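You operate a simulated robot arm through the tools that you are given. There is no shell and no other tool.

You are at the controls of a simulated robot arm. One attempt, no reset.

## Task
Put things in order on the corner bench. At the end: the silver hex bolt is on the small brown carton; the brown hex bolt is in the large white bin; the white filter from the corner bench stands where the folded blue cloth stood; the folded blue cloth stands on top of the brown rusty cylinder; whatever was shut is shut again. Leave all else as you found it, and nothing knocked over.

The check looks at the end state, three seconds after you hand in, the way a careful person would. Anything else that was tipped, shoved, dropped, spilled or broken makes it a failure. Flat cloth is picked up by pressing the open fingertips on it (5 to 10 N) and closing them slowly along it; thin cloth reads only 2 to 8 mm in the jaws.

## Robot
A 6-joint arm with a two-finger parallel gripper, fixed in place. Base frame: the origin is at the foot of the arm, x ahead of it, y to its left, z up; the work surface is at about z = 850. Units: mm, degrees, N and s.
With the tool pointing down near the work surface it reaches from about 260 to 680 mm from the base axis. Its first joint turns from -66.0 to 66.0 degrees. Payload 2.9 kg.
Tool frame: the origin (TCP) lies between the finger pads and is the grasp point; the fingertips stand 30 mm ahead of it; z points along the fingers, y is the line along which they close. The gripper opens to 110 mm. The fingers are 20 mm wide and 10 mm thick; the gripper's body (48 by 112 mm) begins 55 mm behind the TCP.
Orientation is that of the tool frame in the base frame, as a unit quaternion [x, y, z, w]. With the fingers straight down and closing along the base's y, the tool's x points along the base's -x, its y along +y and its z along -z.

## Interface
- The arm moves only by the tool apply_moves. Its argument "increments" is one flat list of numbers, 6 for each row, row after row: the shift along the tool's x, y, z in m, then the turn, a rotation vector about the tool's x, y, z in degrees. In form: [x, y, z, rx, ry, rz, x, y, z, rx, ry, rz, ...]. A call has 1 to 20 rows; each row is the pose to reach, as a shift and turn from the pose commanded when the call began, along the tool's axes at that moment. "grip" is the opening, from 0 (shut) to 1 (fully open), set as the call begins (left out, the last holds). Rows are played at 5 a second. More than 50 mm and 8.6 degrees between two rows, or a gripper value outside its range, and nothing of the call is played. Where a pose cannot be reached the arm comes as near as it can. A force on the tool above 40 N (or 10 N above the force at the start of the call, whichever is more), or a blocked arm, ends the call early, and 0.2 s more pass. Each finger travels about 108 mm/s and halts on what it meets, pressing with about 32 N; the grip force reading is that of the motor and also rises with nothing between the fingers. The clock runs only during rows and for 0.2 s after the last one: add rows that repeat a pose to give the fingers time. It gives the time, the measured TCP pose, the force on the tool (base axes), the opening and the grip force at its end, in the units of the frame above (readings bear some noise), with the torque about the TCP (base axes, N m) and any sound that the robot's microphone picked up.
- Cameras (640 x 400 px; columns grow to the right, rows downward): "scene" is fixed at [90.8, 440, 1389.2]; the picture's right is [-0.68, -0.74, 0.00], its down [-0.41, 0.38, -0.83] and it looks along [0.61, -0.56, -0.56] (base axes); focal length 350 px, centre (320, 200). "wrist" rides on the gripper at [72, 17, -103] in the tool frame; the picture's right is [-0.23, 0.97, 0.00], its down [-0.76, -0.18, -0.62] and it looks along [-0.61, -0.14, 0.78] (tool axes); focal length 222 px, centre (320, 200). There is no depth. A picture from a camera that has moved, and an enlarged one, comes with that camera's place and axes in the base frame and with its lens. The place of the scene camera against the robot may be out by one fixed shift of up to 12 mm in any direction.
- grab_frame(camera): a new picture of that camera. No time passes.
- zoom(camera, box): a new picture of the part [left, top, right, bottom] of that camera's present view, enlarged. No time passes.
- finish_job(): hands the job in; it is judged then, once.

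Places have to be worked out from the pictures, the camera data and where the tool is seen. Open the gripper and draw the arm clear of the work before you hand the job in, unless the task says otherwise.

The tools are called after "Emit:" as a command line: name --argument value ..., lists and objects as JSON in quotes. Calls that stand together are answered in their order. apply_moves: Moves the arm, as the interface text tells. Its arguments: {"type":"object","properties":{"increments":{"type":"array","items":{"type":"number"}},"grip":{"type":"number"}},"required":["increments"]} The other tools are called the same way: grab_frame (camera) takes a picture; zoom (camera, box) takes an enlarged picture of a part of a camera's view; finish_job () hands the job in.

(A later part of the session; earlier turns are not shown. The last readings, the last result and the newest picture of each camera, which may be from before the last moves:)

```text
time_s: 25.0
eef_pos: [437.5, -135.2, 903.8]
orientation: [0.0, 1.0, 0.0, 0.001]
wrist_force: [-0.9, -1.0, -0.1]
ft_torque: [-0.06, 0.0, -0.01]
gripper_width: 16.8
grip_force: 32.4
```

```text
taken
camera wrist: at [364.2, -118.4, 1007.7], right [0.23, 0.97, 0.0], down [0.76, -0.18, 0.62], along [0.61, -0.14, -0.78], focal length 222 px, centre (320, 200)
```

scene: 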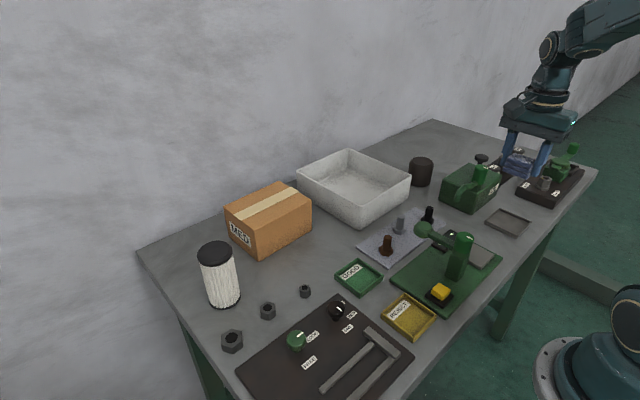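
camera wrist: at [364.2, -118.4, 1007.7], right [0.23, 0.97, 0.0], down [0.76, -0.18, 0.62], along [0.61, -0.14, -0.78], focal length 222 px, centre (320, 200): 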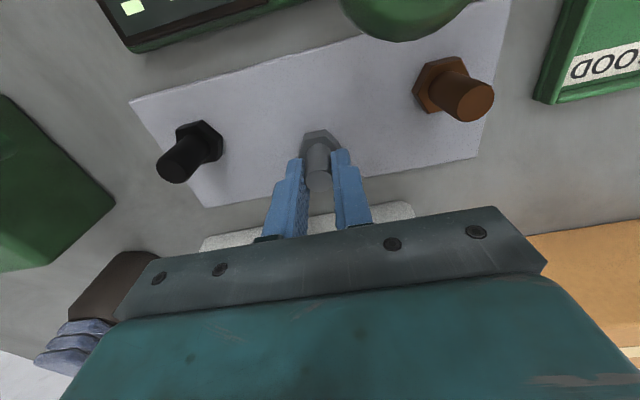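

The bolt is gripped at 16.8 mm. I lift it straight up about 140 mm.

Emit:
apply_moves --increments '[0, 0, -0.005, 0, 0, 0, 0, 0, -0.02, 0, 0, 0, 0, 0, -0.045, 0, 0, 0, 0, 0, -0.075, 0, 0, 0, 0, 0, -0.105, 0, 0, 0, 0, 0, -0.135, 0, 0, 0, 0, 0, -0.145, 0, 0, 0, 0, 0, -0.145, 0, 0, 0]'

Emit:
zoom --camera "wrist" --box '[240, 80, 400, 240]'

Emit:
zoom --camera "scene" --box '[350, 110, 510, 260]'

```text
time_s: 26.8
eef_pos: [437.5, -135.8, 1051.6]
orientation: [0.0, 1.0, -0.001, 0.0]
wrist_force: [0.6, -0.2, -0.4]
ft_torque: [0.01, 0.0, 0.01]
gripper_width: 16.9
grip_force: 32.6
```

```text
2.50 times, centred on (320, 160) of wrist
camera zoom: at [364.8, -118.7, 1154.6], right [0.23, 0.97, 0.0], down [0.76, -0.18, 0.62], along [0.61, -0.14, -0.78], focal length 555 px, centre (320, 300)
```

zoom: 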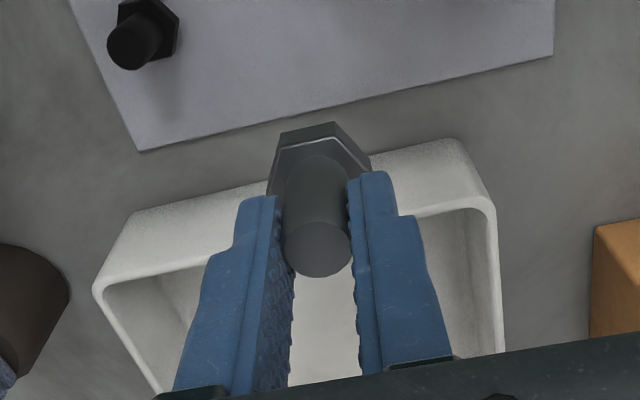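

```text
2.67 times, centred on (430, 185) of scene
camera zoom: at [90.9, 440.0, 1389.2], right [-0.68, -0.74, 0.0], down [-0.41, 0.38, -0.83], along [0.61, -0.56, -0.56], focal length 932 px, centre (27, 240)
```

zoom: 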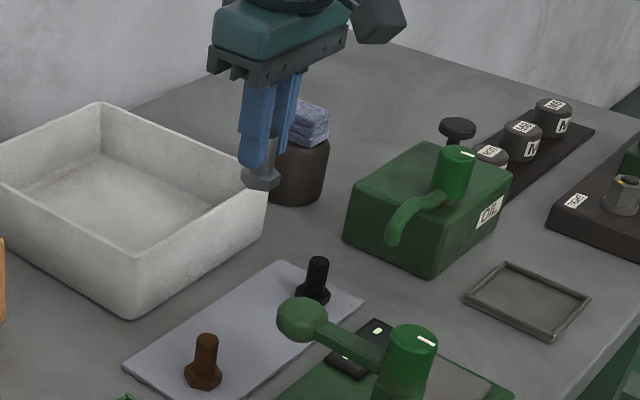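

The bolt is held upright. I carry it over to the carton, to about (607, 88) at z≈1050.

Emit:
apply_moves --increments '[-0.02, 0.026, 0, 0, 0, 0, -0.04, 0.052, 0, 0, 0, 0, -0.06, 0.079, 0, 0, 0, 0, -0.08, 0.105, 0, 0, 0, 0, -0.1, 0.131, 0, 0, 0, 0, -0.12, 0.158, 0, 0, 0, 0, -0.14, 0.184, 0, 0, 0, 0, -0.16, 0.21, 0, 0, 0, 0, -0.17, 0.2235, 0, 0, 0, 0, -0.17, 0.2235, 0, 0, 0, 0]'

Emit:
grab_frame --camera "wrist"

Emit:
zoom --camera "scene" --box '[170, 100, 370, 260]'

```text
time_s: 29.0
eef_pos: [605.7, 87.8, 1048.9]
orientation: [0.0, 1.0, 0.001, 0.0]
wrist_force: [-0.7, 0.2, -1.9]
ft_torque: [0.0, 0.0, -0.01]
gripper_width: 16.7
grip_force: 31.9
```

```text
taken
camera wrist: at [532.8, 104.9, 1152.5], right [0.23, 0.97, 0.0], down [0.76, -0.18, 0.62], along [0.61, -0.14, -0.78], focal length 222 px, centre (320, 200)
```

wrist: 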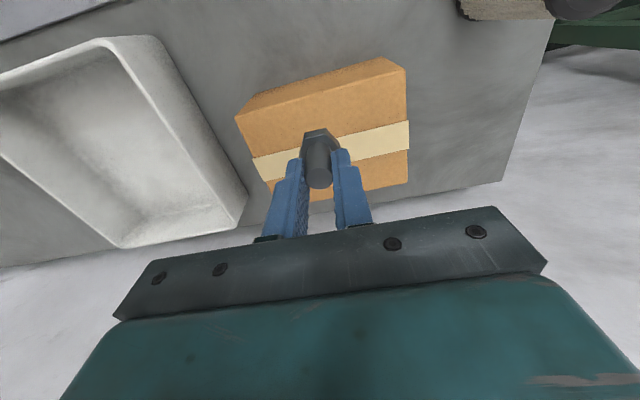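

```text
2.50 times, centred on (270, 180) of scene
camera zoom: at [90.9, 440.0, 1389.2], right [-0.68, -0.74, 0.0], down [-0.41, 0.38, -0.83], along [0.61, -0.56, -0.56], focal length 874 px, centre (445, 250)
```

zoom: 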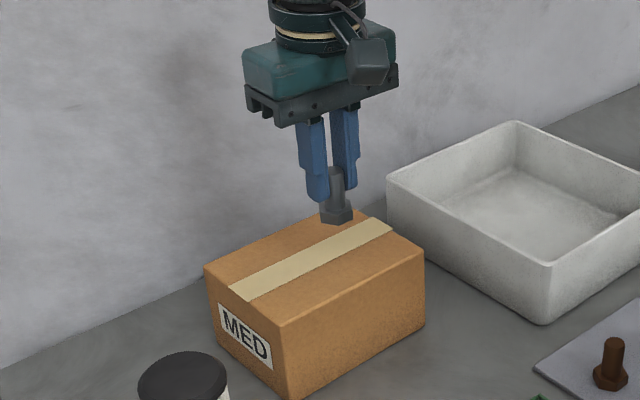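

The tool is over the cardboard strip between the near edge (x≈582) and the tape (x≈624). I lower to a few mm above the expected contact at TCP z≈990.

Emit:
apply_moves --increments '[0, 0, 0.02, 0, 0, 0, 0, 0, 0.038, 0, 0, 0, 0, 0, 0.048, 0, 0, 0, 0, 0, 0.053, 0, 0, 0, 0, 0, 0.053, 0, 0, 0]'

Emit:
zoom --camera "scene" --box '[210, 140, 330, 240]'

Emit:
zoom --camera "wrist" --box '[220, 60, 420, 220]'

```text
time_s: 30.2
eef_pos: [605.4, 88.8, 997.4]
orientation: [0.0, 1.0, 0.001, 0.0]
wrist_force: [-0.4, 0.3, -1.4]
ft_torque: [0.0, -0.02, 0.02]
gripper_width: 16.8
grip_force: 32.2
```

```text
4.00 times, centred on (270, 190) of scene
camera zoom: at [90.9, 440.0, 1389.2], right [-0.68, -0.74, 0.0], down [-0.41, 0.38, -0.83], along [0.61, -0.56, -0.56], focal length 1399 px, centre (520, 240)
```

zoom: 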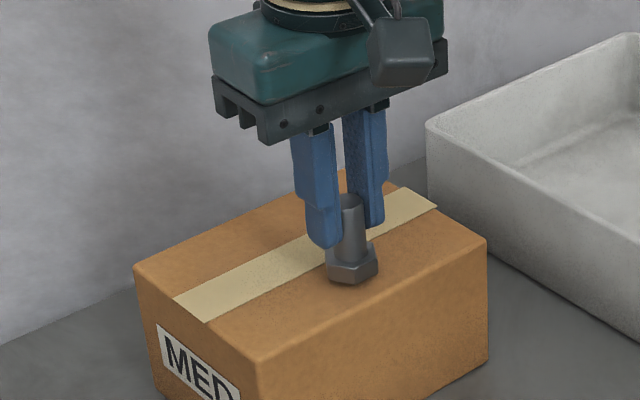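

```text
2.50 times, centred on (320, 140) of wrist
camera zoom: at [533.2, 105.0, 1100.5], right [0.23, 0.97, 0.0], down [0.76, -0.18, 0.62], along [0.61, -0.14, -0.78], focal length 555 px, centre (320, 350)
```

zoom: 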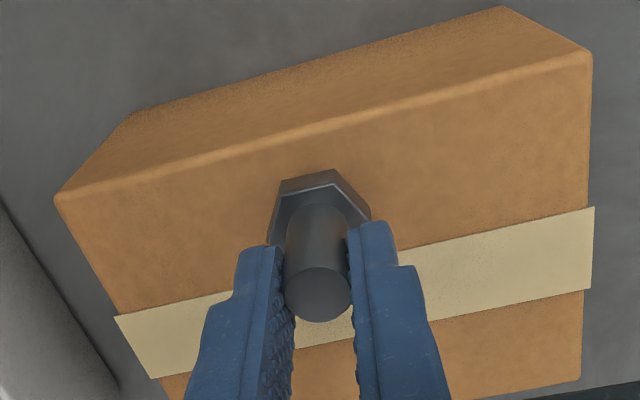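

About 7 mm remain; I step down in millimetres watching for contact.

Emit:
apply_moves --increments '[0, 0, 0.0015, 0, 0, 0, 0, 0, 0.003, 0, 0, 0, 0, 0, 0.0045, 0, 0, 0, 0, 0, 0.0055, 0, 0, 0, 0, 0, 0.0055, 0, 0, 0]'

```text
time_s: 31.4
eef_pos: [608.2, 88.5, 992.2]
orientation: [0.0, 1.0, 0.0, 0.0]
wrist_force: [-0.1, 1.9, 5.0]
ft_torque: [0.01, 0.08, 0.0]
gripper_width: 17.1
grip_force: 32.1
```

Contact is felt (5 N). I open the fingers to release the bolt.

Emit:
apply_moves --increments '[0, 0, 0.0005, 0, 0, 0, 0, 0, 0.0005, 0, 0, 0]'

Emit:
apply_moves --increments '[0, 0, 0, 0, 0, 0, 0, 0, 0, 0, 0, 0, 0, 0, 0, 0, 0, 0]' --grip 0.42

Emit:
zoom --camera "scene" --box '[210, 140, 330, 240]'

Emit:
zoom --camera "wrist" --box '[220, 60, 420, 220]'

```text
time_s: 32.0
eef_pos: [608.0, 87.8, 992.0]
orientation: [0.0, 1.0, 0.0, 0.0]
wrist_force: [1.8, 1.7, 5.7]
ft_torque: [0.0, -0.07, 0.04]
gripper_width: 16.9
grip_force: 31.6
```

```text
time_s: 32.8
eef_pos: [605.6, 87.9, 990.6]
orientation: [0.0, 1.0, 0.0, 0.0]
wrist_force: [0.7, -1.1, 0.1]
ft_torque: [-0.01, 0.03, -0.03]
gripper_width: 46.2
grip_force: 0.1
```

```text
4.00 times, centred on (270, 190) of scene
camera zoom: at [90.8, 440.0, 1389.2], right [-0.68, -0.74, 0.0], down [-0.41, 0.38, -0.83], along [0.61, -0.56, -0.56], focal length 1399 px, centre (520, 240)
```

zoom: 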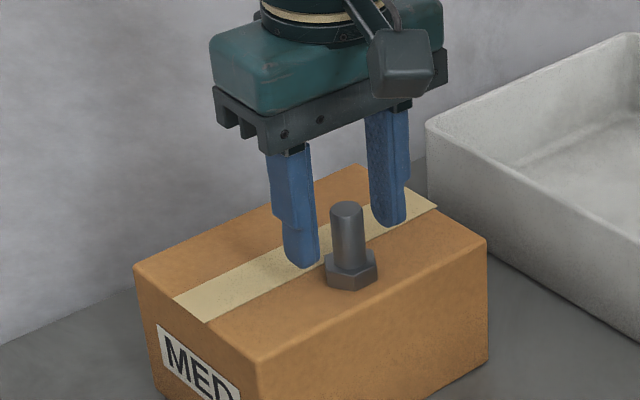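

```text
2.50 times, centred on (320, 140) of wrist
camera zoom: at [533.6, 105.1, 1094.7], right [0.23, 0.97, 0.0], down [0.76, -0.18, 0.62], along [0.61, -0.14, -0.78], focal length 555 px, centre (320, 350)
```

zoom: 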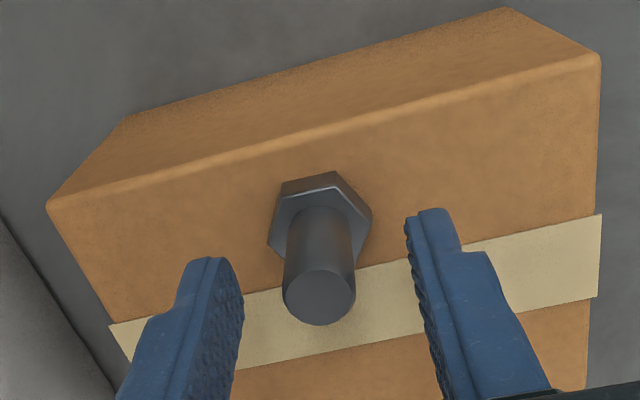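

The silver bolt stands upright on the carton. I lift clear, go over to the brown bolt near (410.5, -55), and come down to z≈965.

Emit:
apply_moves --increments '[0, 0, -0.015, 0, 0, 0, 0, 0, -0.045, 0, 0, 0, 0, 0, -0.075, 0, 0, 0, 0.03, -0.022, -0.08, 0, 0, 0, 0.06, -0.044, -0.08, 0, 0, 0, 0.09, -0.066, -0.08, 0, 0, 0, 0.12, -0.088, -0.08, 0, 0, 0, 0.15, -0.11, -0.08, 0, 0, 0, 0.18, -0.132, -0.07, 0, 0, 0, 0.195, -0.1436, -0.04, 0, 0, 0, 0.195, -0.1436, -0.01, 0, 0, 0, 0.195, -0.1436, 0.015, 0, 0, 0, 0.195, -0.1436, 0.025, 0, 0, 0, 0.195, -0.1436, 0.025, 0, 0, 0]'

Emit:
grab_frame --camera "wrist"

Emit:
grab_frame --camera "scene"

Emit:
zoom --camera "wrist" --box '[260, 80, 380, 180]'

```text
time_s: 35.8
eef_pos: [411.5, -56.9, 965.2]
orientation: [0.0, 1.0, 0.0, 0.0]
wrist_force: [0.5, 0.2, -1.3]
ft_torque: [0.01, -0.02, 0.01]
gripper_width: 46.1
grip_force: 0.1
```

```text
taken
camera wrist: at [339.2, -39.3, 1069.1], right [0.23, 0.97, 0.0], down [0.76, -0.18, 0.62], along [0.61, -0.14, -0.78], focal length 222 px, centre (320, 200)
```

wrist: 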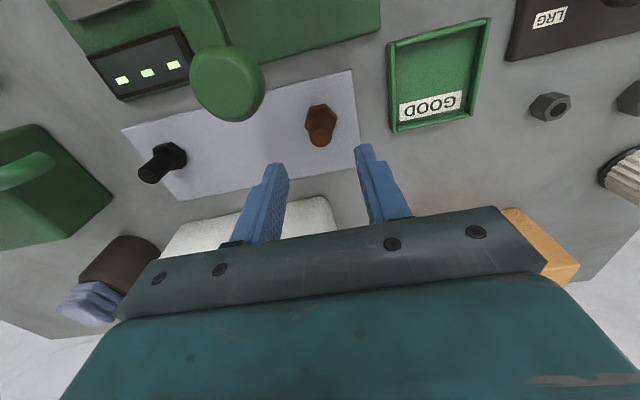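

```text
taken
```

scene: 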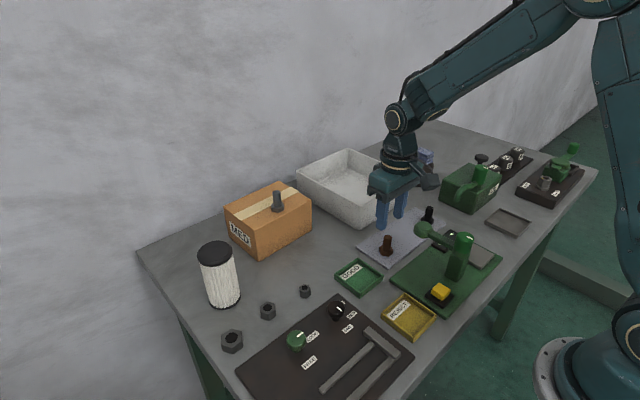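

```text
4.00 times, centred on (320, 130) of wrist
camera zoom: at [339.2, -39.3, 1069.1], right [0.23, 0.97, 0.0], down [0.76, -0.18, 0.62], along [0.61, -0.14, -0.78], focal length 888 px, centre (320, 480)
```

zoom: 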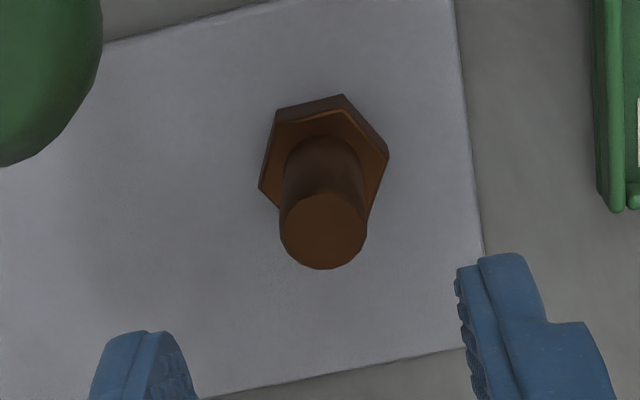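

The brown bolt's top is at about (410.3, -55.6), within a millimetre of the tool. I descend to the same grip height and close.

Emit:
apply_moves --increments '[0.0008, 0.001, 0.02, 0, 0, 0, 0.0008, 0.001, 0.038, 0, 0, 0, 0.0008, 0.001, 0.05, 0, 0, 0, 0.0008, 0.001, 0.057, 0, 0, 0, 0.0008, 0.001, 0.061, 0, 0, 0, 0.0008, 0.001, 0.061, 0, 0, 0]'

Emit:
grab_frame --camera "wrist"

Emit:
zoom --camera "scene" --box '[350, 170, 470, 270]'

```text
time_s: 37.2
eef_pos: [410.1, -54.2, 904.6]
orientation: [0.0, 1.0, 0.0, 0.0]
wrist_force: [0.8, 0.3, 0.4]
ft_torque: [0.04, -0.01, -0.02]
gripper_width: 46.4
grip_force: 0.0
```

```text
taken
camera wrist: at [338.4, -37.3, 1007.5], right [0.23, 0.97, 0.0], down [0.76, -0.18, 0.62], along [0.61, -0.14, -0.78], focal length 222 px, centre (320, 200)
```

wrist: 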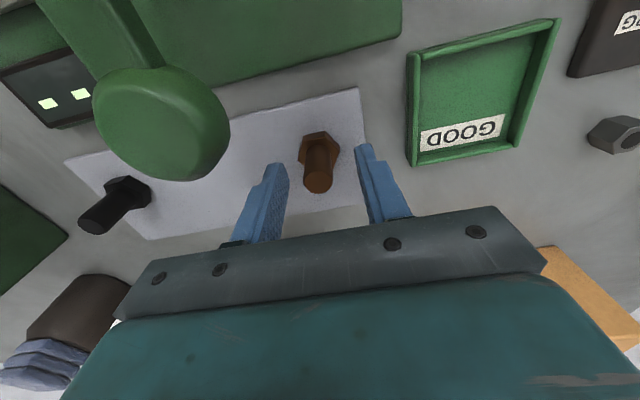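

```text
4.00 times, centred on (410, 220) of scene
camera zoom: at [90.8, 440.0, 1389.2], right [-0.68, -0.74, 0.0], down [-0.41, 0.38, -0.83], along [0.61, -0.56, -0.56], focal length 1399 px, centre (-40, 120)
```

zoom: 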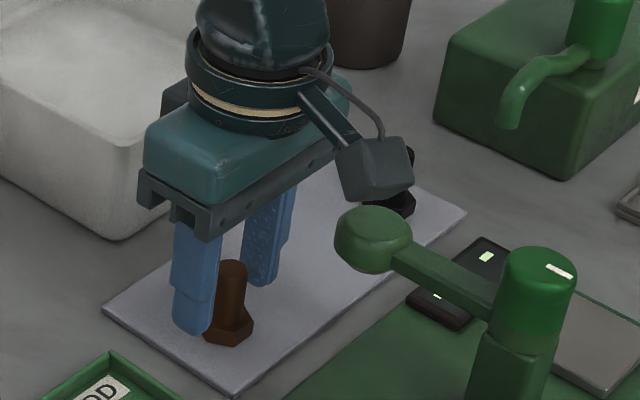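

The fingers are around the shank and the camera is clear of the lever. I close the grip, then lift.

Emit:
apply_moves --increments '[0, 0, 0, 0, 0, 0, 0, 0, 0, 0, 0, 0, 0, 0, 0, 0, 0, 0, 0, 0, 0, 0, 0, 0]' --grip 0.05

Emit:
apply_moves --increments '[0, 0, -0.005, 0, 0, 0, 0, 0, -0.02, 0, 0, 0, 0, 0, -0.045, 0, 0, 0, 0, 0, -0.075, 0, 0, 0, 0, 0, -0.105, 0, 0, 0, 0, 0, -0.135, 0, 0, 0, 0, 0, -0.145, 0, 0, 0, 0, 0, -0.145, 0, 0, 0]'

Emit:
grab_frame --camera "wrist"

Emit:
grab_frame --camera "scene"

```text
time_s: 38.2
eef_pos: [412.1, -53.9, 904.2]
orientation: [0.0, 1.0, 0.0, 0.0]
wrist_force: [-1.1, 0.3, -0.6]
ft_torque: [0.04, 0.0, 0.0]
gripper_width: 16.6
grip_force: 32.0
```

```text
time_s: 40.0
eef_pos: [411.2, -53.7, 1051.7]
orientation: [0.0, 1.0, 0.001, 0.0]
wrist_force: [0.3, -0.5, -1.2]
ft_torque: [-0.01, 0.0, 0.03]
gripper_width: 16.9
grip_force: 31.9
```

```text
taken
camera wrist: at [337.8, -37.3, 1154.1], right [0.23, 0.97, 0.0], down [0.76, -0.18, 0.62], along [0.61, -0.14, -0.78], focal length 222 px, centre (320, 200)
```

wrist: 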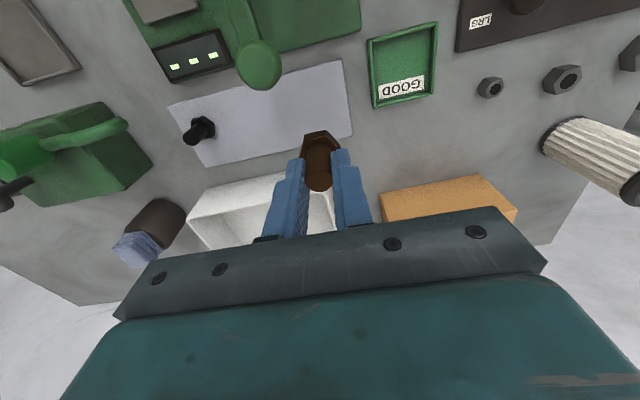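

```text
taken
```

scene: 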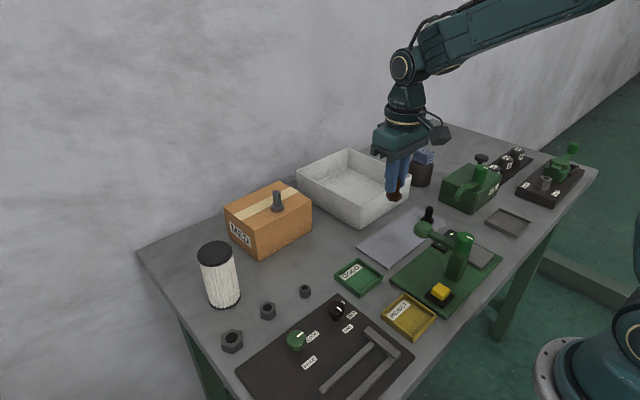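

The brown bolt is held. I move it over the bin, to about (590, -160).

Emit:
apply_moves --increments '[-0.03, -0.018, 0, 0, 0, 0, -0.06, -0.036, 0, 0, 0, 0, -0.09, -0.053, 0, 0, 0, 0, -0.12, -0.071, 0, 0, 0, 0, -0.15, -0.089, 0, 0, 0, 0, -0.179, -0.106, 0, 0, 0, 0, -0.179, -0.106, 0, 0, 0, 0]'

Emit:
grab_frame --camera "wrist"

Emit:
zoom --camera "scene" --box '[280, 90, 460, 240]'

```text
time_s: 41.6
eef_pos: [589.4, -162.8, 1050.9]
orientation: [0.001, 1.0, 0.001, 0.0]
wrist_force: [-0.2, 0.2, -1.6]
ft_torque: [0.0, 0.04, 0.01]
gripper_width: 17.0
grip_force: 32.3
```

```text
taken
camera wrist: at [517.0, -145.5, 1154.7], right [0.23, 0.97, 0.0], down [0.76, -0.18, 0.62], along [0.61, -0.14, -0.78], focal length 222 px, centre (320, 200)
```

wrist: 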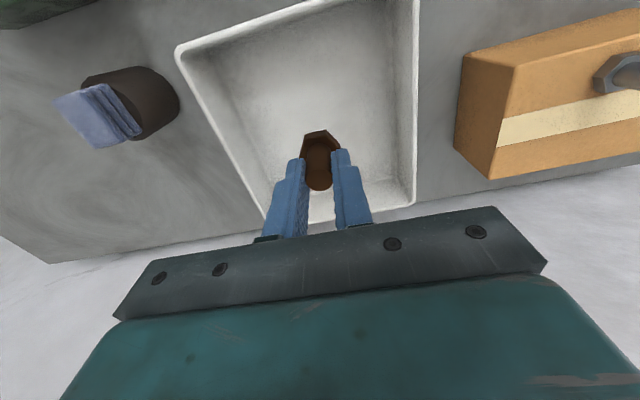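

```text
2.67 times, centred on (370, 165) of scene
camera zoom: at [90.9, 440.0, 1389.2], right [-0.68, -0.74, 0.0], down [-0.41, 0.38, -0.83], along [0.61, -0.56, -0.56], focal length 932 px, centre (187, 293)
```

zoom: 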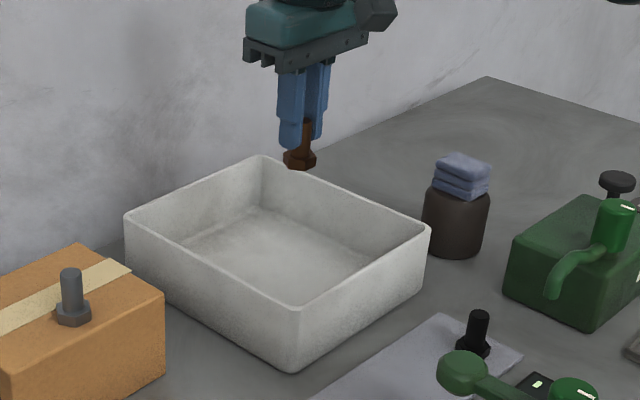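

The bolt is well inside the bin's outline (x 506–727, y -268 to -68). I lower to about z 925 and check before feeling for the floor.

Emit:
apply_moves --increments '[0, 0, 0.03, 0, 0, 0, 0, 0, 0.06, 0, 0, 0, 0, 0, 0.09, 0, 0, 0, 0, 0, 0.115, 0, 0, 0, 0, 0, 0.126, 0, 0, 0, 0, 0, 0.126, 0, 0, 0]'

Emit:
grab_frame --camera "wrist"

Emit:
zoom --camera "scene" --box '[290, 100, 430, 220]'

```text
time_s: 43.0
eef_pos: [589.9, -160.6, 925.6]
orientation: [-0.001, 1.0, 0.0, 0.0]
wrist_force: [-0.3, -0.1, -0.3]
ft_torque: [-0.01, 0.01, 0.0]
gripper_width: 16.6
grip_force: 32.2
```

```text
taken
camera wrist: at [517.1, -143.4, 1028.4], right [0.23, 0.97, 0.0], down [0.76, -0.18, 0.62], along [0.61, -0.14, -0.78], focal length 222 px, centre (320, 200)
```

wrist: 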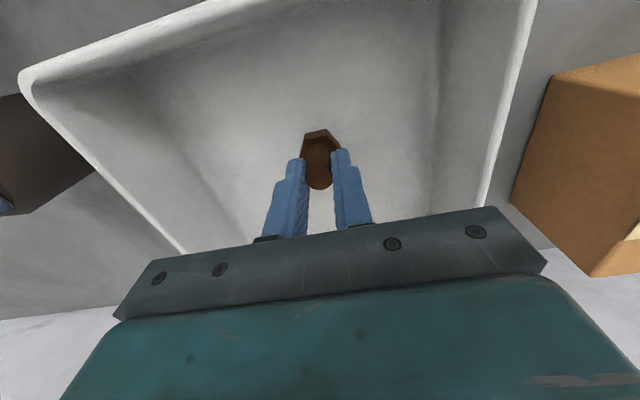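

```text
3.33 times, centred on (360, 160) of scene
camera zoom: at [90.9, 440.0, 1389.2], right [-0.68, -0.74, 0.0], down [-0.41, 0.38, -0.83], along [0.61, -0.56, -0.56], focal length 1166 px, centre (187, 333)
```

zoom: 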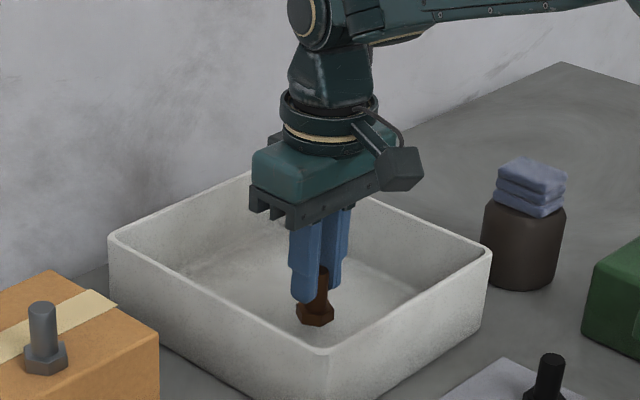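

Inside the bin with clear walls; I go down further in small steps.

Emit:
apply_moves --increments '[0, 0, 0.004, 0, 0, 0, 0, 0, 0.008, 0, 0, 0, 0, 0, 0.011, 0, 0, 0, 0, 0, 0.013, 0, 0, 0, 0, 0, 0.0145, 0, 0, 0, 0, 0, 0.0145, 0, 0, 0]'

```text
time_s: 44.4
eef_pos: [589.4, -160.0, 909.7]
orientation: [0.0, 1.0, -0.001, 0.001]
wrist_force: [-1.0, 0.7, 6.0]
ft_torque: [-0.04, 0.12, -0.01]
gripper_width: 16.8
grip_force: 32.0
```

Floor contact at TCP z≈910 (6 N). I release the bolt and check.

Emit:
apply_moves --increments '[0, 0, 0, 0, 0, 0, 0, 0, 0, 0, 0, 0, 0, 0, 0, 0, 0, 0]' --grip 0.42

Emit:
grab_frame --camera "wrist"

Emit:
zoom --camera "scene" --box '[290, 100, 430, 220]'

```text
time_s: 45.2
eef_pos: [589.7, -160.6, 909.6]
orientation: [0.0, 1.0, 0.0, 0.0]
wrist_force: [-0.6, 0.5, 0.2]
ft_torque: [0.0, 0.06, 0.02]
gripper_width: 46.4
grip_force: 0.0
```

```text
taken
camera wrist: at [517.2, -144.3, 1012.8], right [0.23, 0.97, 0.0], down [0.76, -0.18, 0.62], along [0.61, -0.14, -0.78], focal length 222 px, centre (320, 200)
```

wrist: 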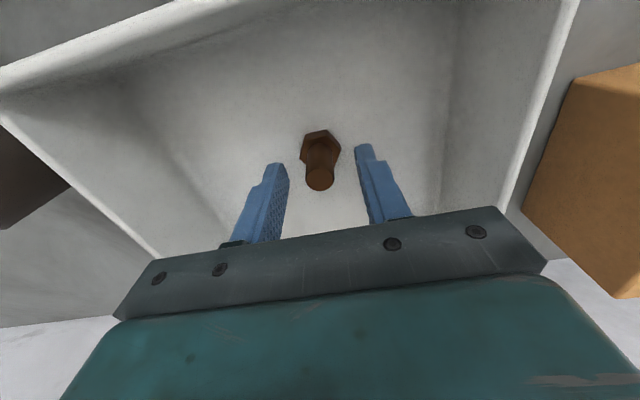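

```text
3.33 times, centred on (360, 160) of scene
camera zoom: at [90.8, 440.0, 1389.2], right [-0.68, -0.74, 0.0], down [-0.41, 0.38, -0.83], along [0.61, -0.56, -0.56], focal length 1166 px, centre (187, 333)
```

zoom: 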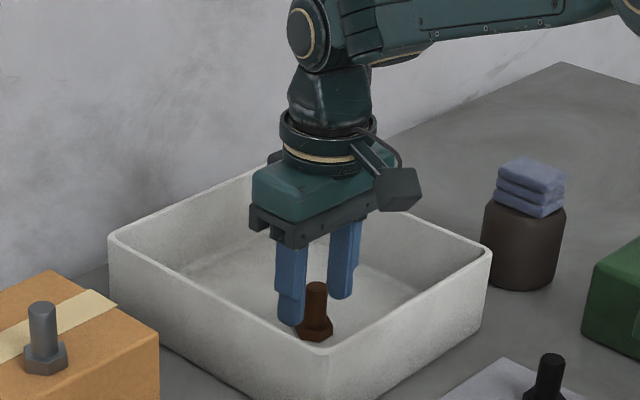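

The brown bolt stands in the bin. I retreat upward and travel across, above everything, towards the filter to view it.

Emit:
apply_moves --increments '[0, 0, -0.02, 0, 0, 0, 0, 0, -0.065, 0, 0, 0, 0, 0, -0.11, 0, 0, 0, 0, 0, -0.155, 0, 0, 0, 0.015, 0.03, -0.185, 0, 0, 0, 0.025, 0.07, -0.19, 0, 0, 0, 0.034, 0.111, -0.19, 0, 0, 0, 0.043, 0.153, -0.19, 0, 0, 0, 0.052, 0.195, -0.19, 0, 0, 0, 0.061, 0.236, -0.19, 0, 0, 0, 0.07, 0.278, -0.19, 0, 0, 0, 0.079, 0.32, -0.19, 0, 0, 0, 0.088, 0.361, -0.19, 0, 0, 0, 0.095, 0.395, -0.19, 0, 0, 0, 0.1, 0.4156, -0.19, 0, 0, 0, 0.1, 0.4156, -0.19, 0, 0, 0]'

Emit:
grab_frame --camera "wrist"

Emit:
grab_frame --camera "scene"

```text
time_s: 48.6
eef_pos: [488.4, 254.4, 1099.6]
orientation: [0.0, 1.0, 0.0, -0.001]
wrist_force: [0.0, 0.1, 0.0]
ft_torque: [0.02, 0.02, -0.01]
gripper_width: 46.3
grip_force: 0.1
```

```text
taken
camera wrist: at [416.4, 271.4, 1202.8], right [0.23, 0.97, 0.0], down [0.76, -0.18, 0.62], along [0.61, -0.14, -0.78], focal length 222 px, centre (320, 200)
```

wrist: 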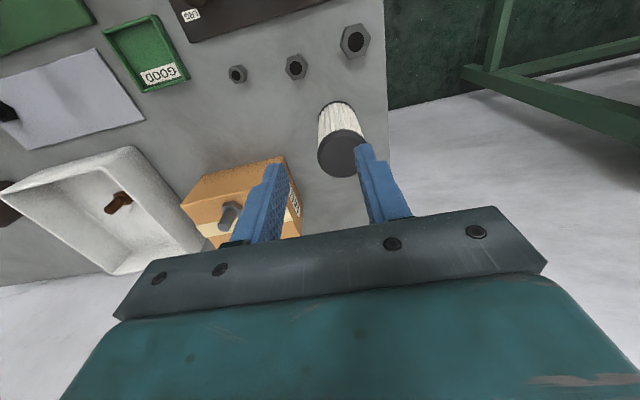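

```text
taken
```

scene: 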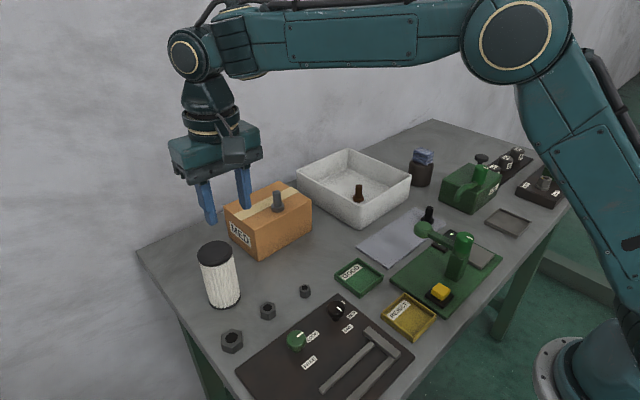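

Emit:
zoom --camera "wrist" --box '[270, 80, 410, 190]'

Emit:
zoom --camera "scene" --box '[170, 220, 270, 320]'

```text
3.64 times, centred on (340, 135) of wrist
camera zoom: at [416.4, 271.4, 1202.8], right [0.23, 0.97, 0.0], down [0.76, -0.18, 0.62], along [0.61, -0.14, -0.78], focal length 808 px, centre (247, 436)
```

zoom: 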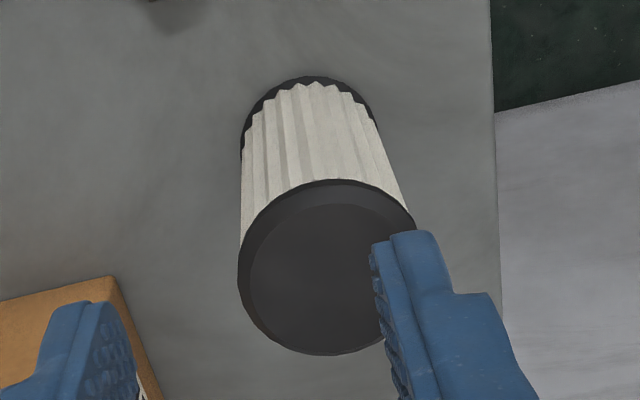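

```text
4.00 times, centred on (220, 270) of scene
camera zoom: at [90.8, 440.0, 1389.2], right [-0.68, -0.74, 0.0], down [-0.41, 0.38, -0.83], along [0.61, -0.56, -0.56], focal length 1399 px, centre (720, -80)
```

zoom: 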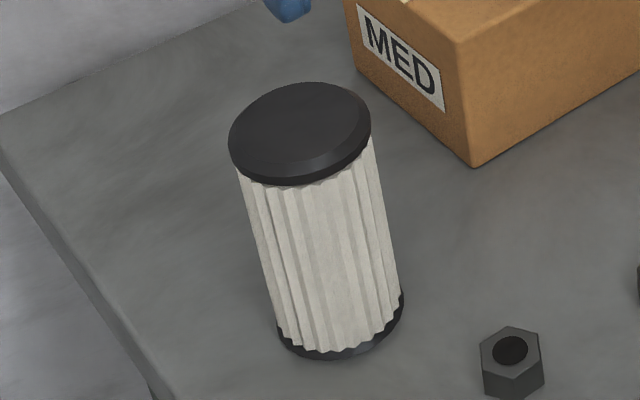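

The filter has its cap centre near (538.5, 269), top z≈968, about 58 mm across. I open fully and position above it.

Emit:
apply_moves --increments '[0, 0, 0, 0, 0, 0, -0.017, 0.005, 0, 0, 0, 0, -0.034, 0.01, 0, 0, 0, 0, -0.05, 0.0146, 0, 0, 0, 0, -0.05, 0.0146, 0.025, 0, 0, 0, -0.05, 0.0146, 0.045, 0, 0, 0, -0.05, 0.0146, 0.045, 0, 0, 0]' --grip 1

Emit:
grab_frame --camera "wrist"

Emit:
zoom --camera "scene" --box '[150, 160, 310, 320]'

```text
time_s: 50.2
eef_pos: [540.9, 271.2, 1054.9]
orientation: [-0.001, 1.0, 0.001, 0.0]
wrist_force: [0.4, 0.0, 0.4]
ft_torque: [0.02, 0.03, 0.02]
gripper_width: 109.8
grip_force: 0.0
```

```text
taken
camera wrist: at [467.5, 288.3, 1158.1], right [0.23, 0.97, 0.0], down [0.76, -0.18, 0.62], along [0.61, -0.14, -0.78], focal length 222 px, centre (320, 200)
```

wrist: 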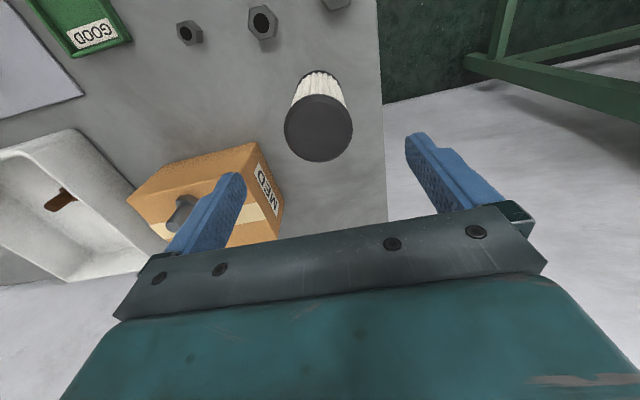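

```text
2.50 times, centred on (230, 240) of scene
camera zoom: at [90.8, 440.0, 1389.2], right [-0.68, -0.74, 0.0], down [-0.41, 0.38, -0.83], along [0.61, -0.56, -0.56], focal length 874 px, centre (545, 100)
```

zoom: 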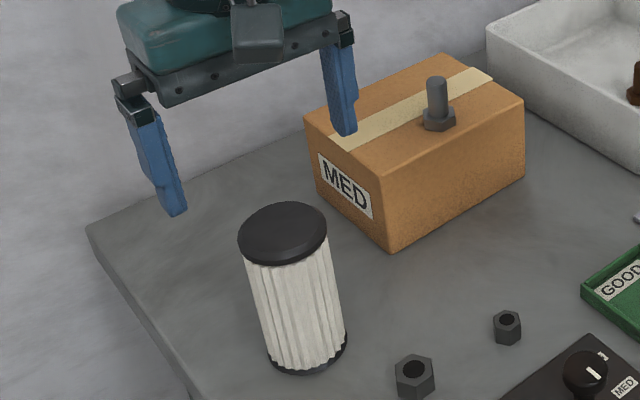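

Emit:
zoom --camera "wrist" --box '[260, 60, 380, 170]'

```text
3.64 times, centred on (320, 115) of wrist
camera zoom: at [467.5, 288.3, 1158.1], right [0.23, 0.97, 0.0], down [0.76, -0.18, 0.62], along [0.61, -0.14, -0.78], focal length 808 px, centre (320, 509)
```

zoom: 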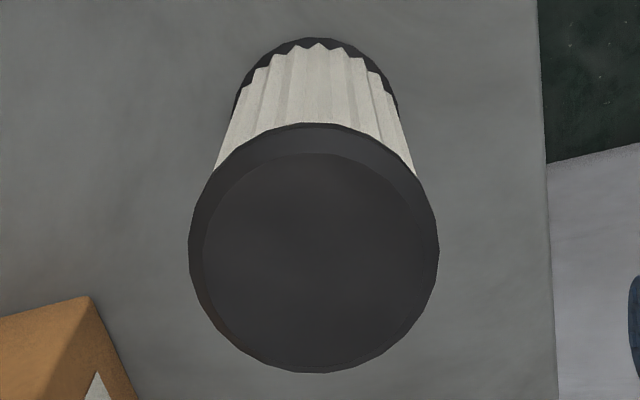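

The cap centre is at about (541, 270.5), matching the tool within a millimetre. I descend 100 mm around the filter.

Emit:
apply_moves --increments '[0, 0, 0.025, 0, 0, 0, 0, 0, 0.05, 0, 0, 0, 0, 0, 0.07, 0, 0, 0, 0, 0, 0.087, 0, 0, 0, 0, 0, 0.098, 0, 0, 0, 0, 0, 0.098, 0, 0, 0]'

Emit:
grab_frame --camera "wrist"

Emit:
zoom --camera "scene" --box '[150, 160, 310, 320]'

```text
time_s: 51.6
eef_pos: [540.6, 269.4, 955.8]
orientation: [0.0, 1.0, 0.0, 0.001]
wrist_force: [-0.2, -0.5, 0.6]
ft_torque: [-0.02, 0.0, 0.04]
gripper_width: 110.0
grip_force: 0.2
```

```text
taken
camera wrist: at [467.9, 286.7, 1059.2], right [0.23, 0.97, 0.0], down [0.76, -0.18, 0.62], along [0.61, -0.14, -0.78], focal length 222 px, centre (320, 200)
```

wrist: 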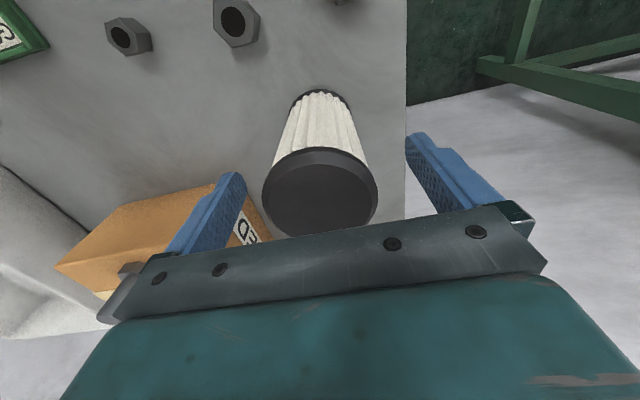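

```text
2.50 times, centred on (230, 240) of scene
camera zoom: at [90.8, 440.0, 1389.2], right [-0.68, -0.74, 0.0], down [-0.41, 0.38, -0.83], along [0.61, -0.56, -0.56], focal length 874 px, centre (545, 100)
```

zoom: 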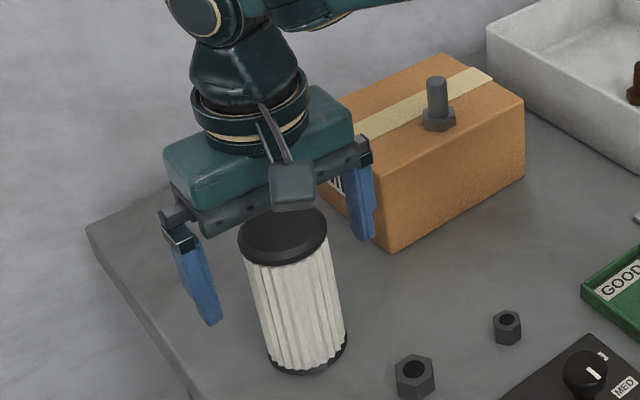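

The fingers straddle the filter with even gaps. I close in two stages to check centering.

Emit:
apply_moves --increments '[0, 0, 0, 0, 0, 0, 0, 0, 0, 0, 0, 0, 0, 0, 0, 0, 0, 0]' --grip 0.64

Emit:
zoom --camera "wrist" --box '[220, 80, 420, 240]'

Emit:
zoom --camera "scene" --box '[170, 200, 270, 320]'

```text
time_s: 52.4
eef_pos: [541.5, 270.1, 956.6]
orientation: [0.0, 1.0, 0.0, 0.0]
wrist_force: [0.5, -0.6, 0.1]
ft_torque: [0.01, -0.03, 0.01]
gripper_width: 70.6
grip_force: 0.1
```

```text
2.50 times, centred on (320, 160) of wrist
camera zoom: at [467.9, 286.7, 1059.6], right [0.23, 0.97, 0.0], down [0.76, -0.18, 0.62], along [0.61, -0.14, -0.78], focal length 555 px, centre (320, 300)
```

zoom: 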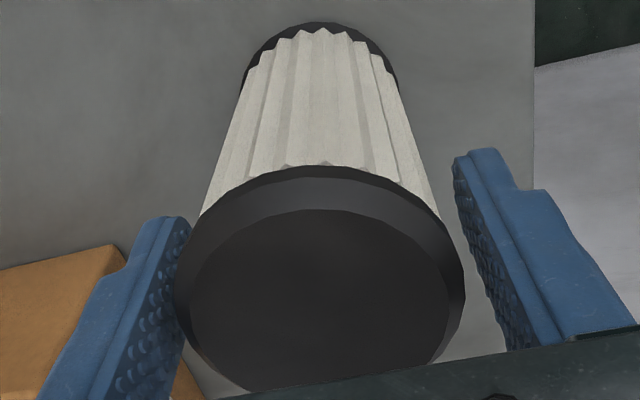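

```text
3.33 times, centred on (220, 260) of scene
camera zoom: at [90.8, 440.0, 1389.2], right [-0.68, -0.74, 0.0], down [-0.41, 0.38, -0.83], along [0.61, -0.56, -0.56], focal length 1166 px, centre (653, 0)
```

zoom: 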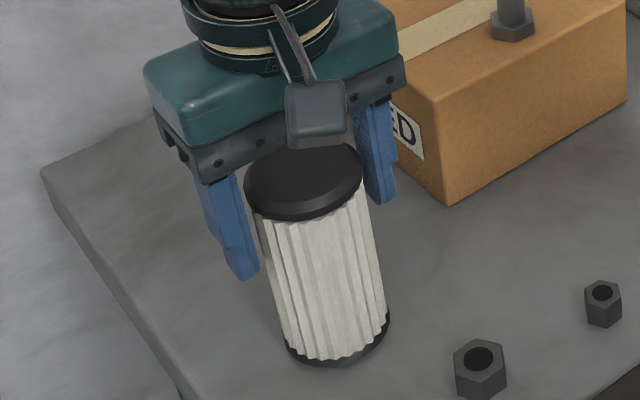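

The cap spans about y 238–301, so the filter is centred on the tool. I close fully.

Emit:
apply_moves --increments '[0, 0, 0, 0, 0, 0, 0, 0, 0, 0, 0, 0, 0, 0, 0, 0, 0, 0, 0, 0, 0, 0, 0, 0]' --grip 0.45

Emit:
zoom --camera "wrist" --box '[220, 80, 420, 240]'

Emit:
zoom --camera "scene" --box '[170, 200, 270, 320]'

```text
time_s: 53.4
eef_pos: [541.4, 268.8, 955.6]
orientation: [0.0, 1.0, 0.0, -0.001]
wrist_force: [0.0, -0.9, 1.8]
ft_torque: [-0.04, 0.01, 0.03]
gripper_width: 58.5
grip_force: 32.4
```

```text
2.50 times, centred on (320, 160) of wrist
camera zoom: at [467.9, 286.7, 1059.6], right [0.23, 0.97, 0.0], down [0.76, -0.18, 0.62], along [0.61, -0.14, -0.78], focal length 555 px, centre (320, 300)
```

zoom: 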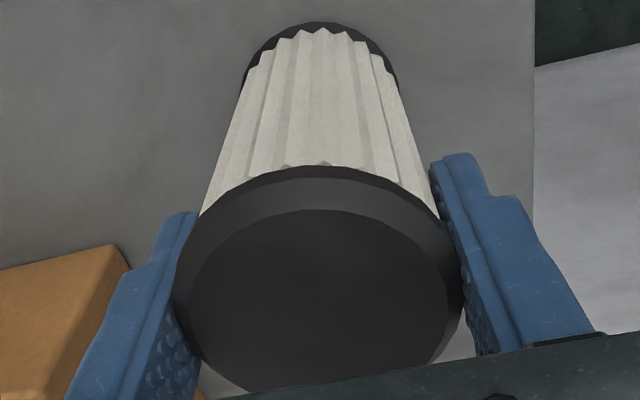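

```text
3.33 times, centred on (220, 260) of scene
camera zoom: at [90.8, 440.0, 1389.2], right [-0.68, -0.74, 0.0], down [-0.41, 0.38, -0.83], along [0.61, -0.56, -0.56], focal length 1166 px, centre (653, 0)
```

zoom: 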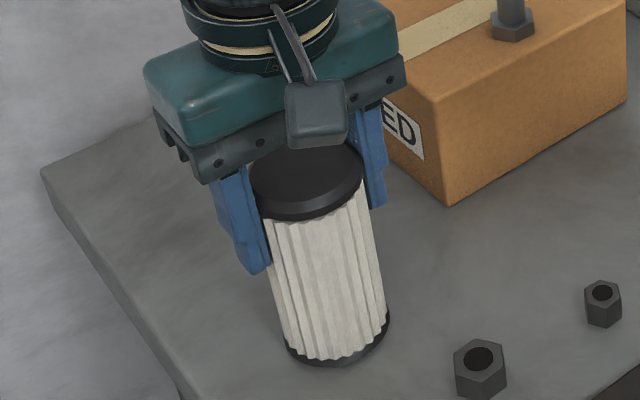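

The filter is gripped at 58.5 mm and still upright. I lift it straight up 145 mm.

Emit:
apply_moves --increments '[0, 0, -0.004, 0, 0, 0, 0, 0, -0.012, 0, 0, 0, 0, 0, -0.028, 0, 0, 0, 0, 0, -0.05, 0, 0, 0, 0, 0, -0.075, 0, 0, 0, 0, 0, -0.1, 0, 0, 0, 0, 0, -0.125, 0, 0, 0, 0, 0, -0.145, 0, 0, 0, 0, 0, -0.145, 0, 0, 0]'

Emit:
grab_frame --camera "wrist"

Emit:
grab_frame --camera "scene"

```text
time_s: 55.4
eef_pos: [539.4, 268.7, 1100.7]
orientation: [0.0, 1.0, 0.0, 0.0]
wrist_force: [0.1, -0.2, -1.3]
ft_torque: [0.0, -0.04, 0.0]
gripper_width: 58.5
grip_force: 31.6
```

```text
taken
camera wrist: at [467.1, 285.7, 1205.1], right [0.23, 0.97, 0.0], down [0.76, -0.18, 0.62], along [0.61, -0.14, -0.78], focal length 222 px, centre (320, 200)
```

wrist: 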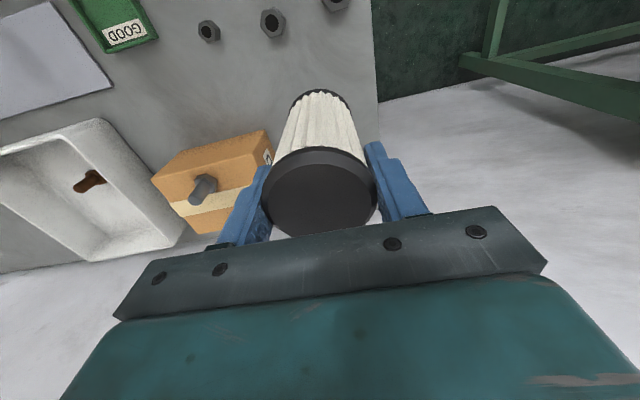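

```text
taken
```

scene: 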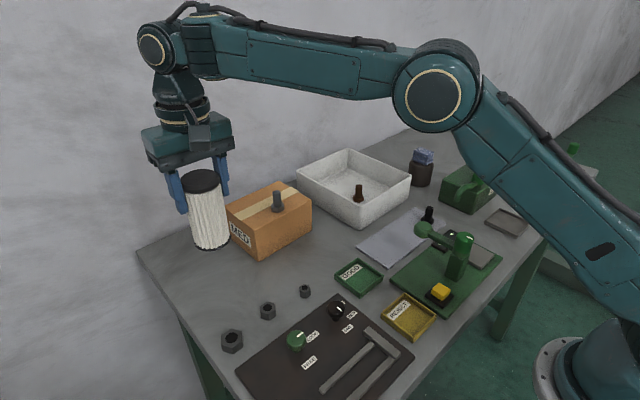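

The filter hangs securely, weighing little. I carry it at height (bottom ≈ z 1000+) across to above the cloth's old place at (271, -276).

Emit:
apply_moves --increments '[0.01, -0.0202, -0.003, 0, 0, 0, 0.0265, -0.0537, -0.008, 0, 0, 0, 0.0435, -0.088, -0.013, 0, 0, 0, 0.0605, -0.1225, -0.018, 0, 0, 0, 0.0775, -0.157, -0.02, 0, 0, 0, 0.0945, -0.1913, -0.02, 0, 0, 0, 0.1115, -0.2257, -0.02, 0, 0, 0, 0.1285, -0.26, -0.02, 0, 0, 0, 0.1455, -0.2945, -0.02, 0, 0, 0, 0.1625, -0.329, -0.02, 0, 0, 0, 0.1795, -0.3633, -0.02, 0, 0, 0, 0.1965, -0.3977, -0.02, 0, 0, 0, 0.2135, -0.432, -0.02, 0, 0, 0, 0.2305, -0.4665, -0.02, 0, 0, 0, 0.246, -0.498, -0.02, 0, 0, 0, 0.259, -0.5243, -0.02, 0, 0, 0, 0.2665, -0.5394, -0.02, 0, 0, 0, 0.2695, -0.5455, -0.02, 0, 0, 0, 0.2695, -0.5455, -0.02, 0, 0, 0]'

Emit:
grab_frame --camera "wrist"

Emit:
grab_frame --camera "scene"

```text
time_s: 59.4
eef_pos: [270.6, -276.8, 1122.5]
orientation: [0.0, 1.0, 0.001, 0.0]
wrist_force: [-0.5, -0.1, -1.4]
ft_torque: [0.0, 0.02, 0.01]
gripper_width: 58.6
grip_force: 31.6
```

```text
taken
camera wrist: at [198.1, -258.6, 1225.4], right [0.23, 0.97, 0.0], down [0.76, -0.18, 0.62], along [0.61, -0.14, -0.78], focal length 222 px, centre (320, 200)
```

wrist: 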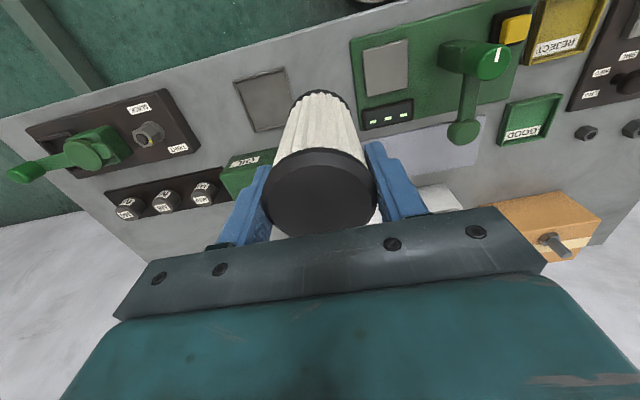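

```text
taken
```

scene: 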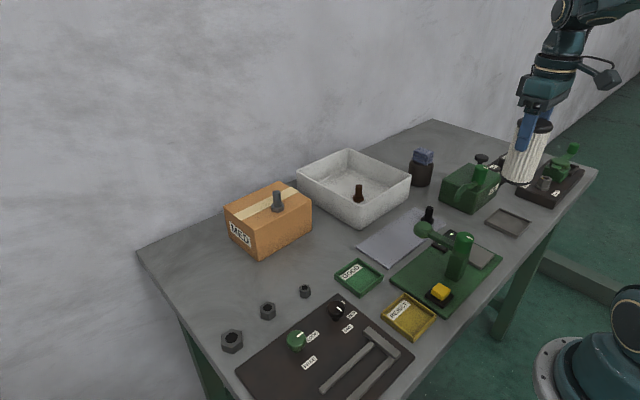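

The filter is over the spot. I descend to about 15 mm above the table and check the clearances.

Emit:
apply_moves --increments '[0, 0, 0.02, 0, 0, 0, 0, 0, 0.05, 0, 0, 0, 0, 0, 0.08, 0, 0, 0, 0, 0, 0.11, 0, 0, 0, 0, 0, 0.135, 0, 0, 0, 0, 0, 0.15, 0, 0, 0, 0, 0, 0.15, 0, 0, 0]'

Emit:
grab_frame --camera "wrist"

Emit:
zoom --camera "scene" --box '[430, 140, 590, 260]'

Emit:
zoom --camera "wrist" --box '[220, 0, 420, 160]'

```text
time_s: 61.0
eef_pos: [270.8, -274.8, 971.2]
orientation: [0.0, 1.0, 0.001, 0.0]
wrist_force: [-0.1, -0.1, -1.9]
ft_torque: [0.0, 0.0, 0.01]
gripper_width: 58.7
grip_force: 31.6
```

```text
taken
camera wrist: at [197.4, -258.2, 1074.2], right [0.23, 0.97, 0.0], down [0.76, -0.18, 0.62], along [0.61, -0.14, -0.78], focal length 222 px, centre (320, 200)
```

wrist: 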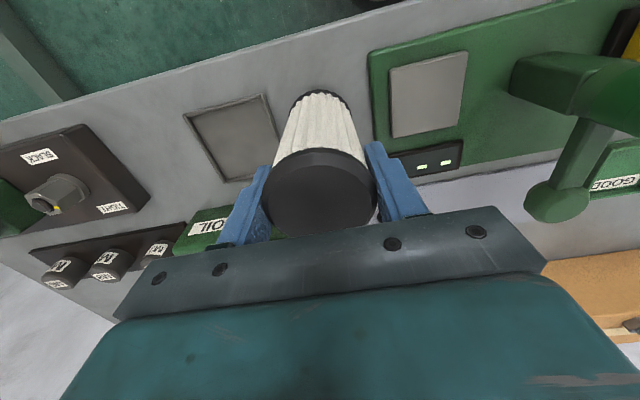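

```text
3.33 times, centred on (510, 200) of scene
camera zoom: at [90.8, 440.0, 1389.2], right [-0.68, -0.74, 0.0], down [-0.41, 0.38, -0.83], along [0.61, -0.56, -0.56], focal length 1166 px, centre (-313, 200)
```

zoom: 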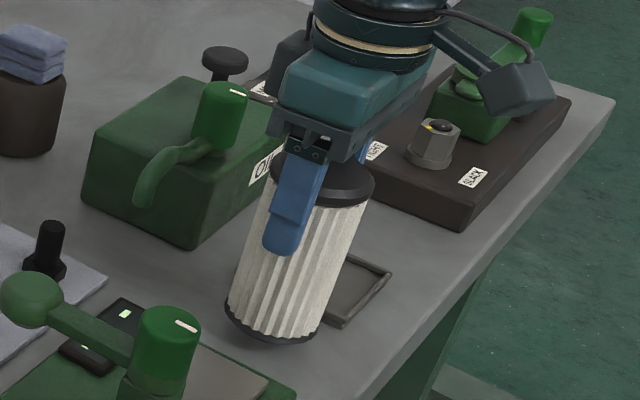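

```text
2.50 times, centred on (320, 80) of wrist
camera zoom: at [197.4, -258.2, 1074.2], right [0.23, 0.97, 0.0], down [0.76, -0.18, 0.62], along [0.61, -0.14, -0.78], focal length 555 px, centre (320, 500)
```

zoom: 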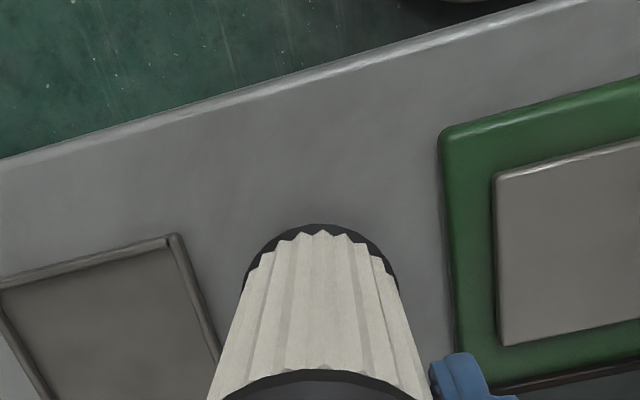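

Clear gaps to the tray and the green plate on both sides. I lower the last 15 mm in small steps until contact.

Emit:
apply_moves --increments '[0, 0, 0.004, 0, 0, 0, 0, 0, 0.008, 0, 0, 0, 0, 0, 0.011, 0, 0, 0, 0, 0, 0.013, 0, 0, 0, 0, 0, 0.014, 0, 0, 0, 0, 0, 0.014, 0, 0, 0]'

Emit:
zoom --camera "scene" --box '[450, 170, 550, 260]'

```text
time_s: 62.4
eef_pos: [270.3, -274.6, 956.6]
orientation: [0.0, 1.0, 0.0, 0.0]
wrist_force: [0.0, -0.4, -0.9]
ft_torque: [0.01, 0.02, 0.0]
gripper_width: 58.4
grip_force: 32.2
```

```text
4.44 times, centred on (500, 215) of scene
camera zoom: at [90.8, 440.0, 1389.2], right [-0.68, -0.74, 0.0], down [-0.41, 0.38, -0.83], along [0.61, -0.56, -0.56], focal length 1554 px, centre (-480, 133)
```

zoom: 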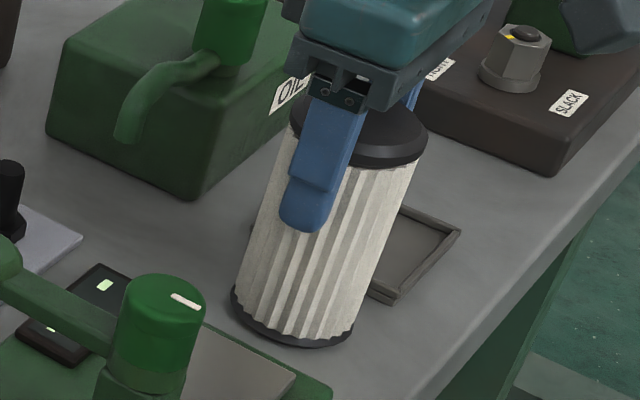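

No contact force yet; I continue down in half-millimetre steps.

Emit:
apply_moves --increments '[0, 0, 0.0005, 0, 0, 0, 0, 0, 0.001, 0, 0, 0, 0, 0, 0.0015, 0, 0, 0, 0, 0, 0.0015, 0, 0, 0]'

```text
time_s: 63.4
eef_pos: [271.0, -275.9, 955.9]
orientation: [0.0, 1.0, 0.0, 0.0]
wrist_force: [-3.5, 4.2, 17.7]
ft_torque: [0.29, 0.32, -0.05]
gripper_width: 58.3
grip_force: 31.6
```

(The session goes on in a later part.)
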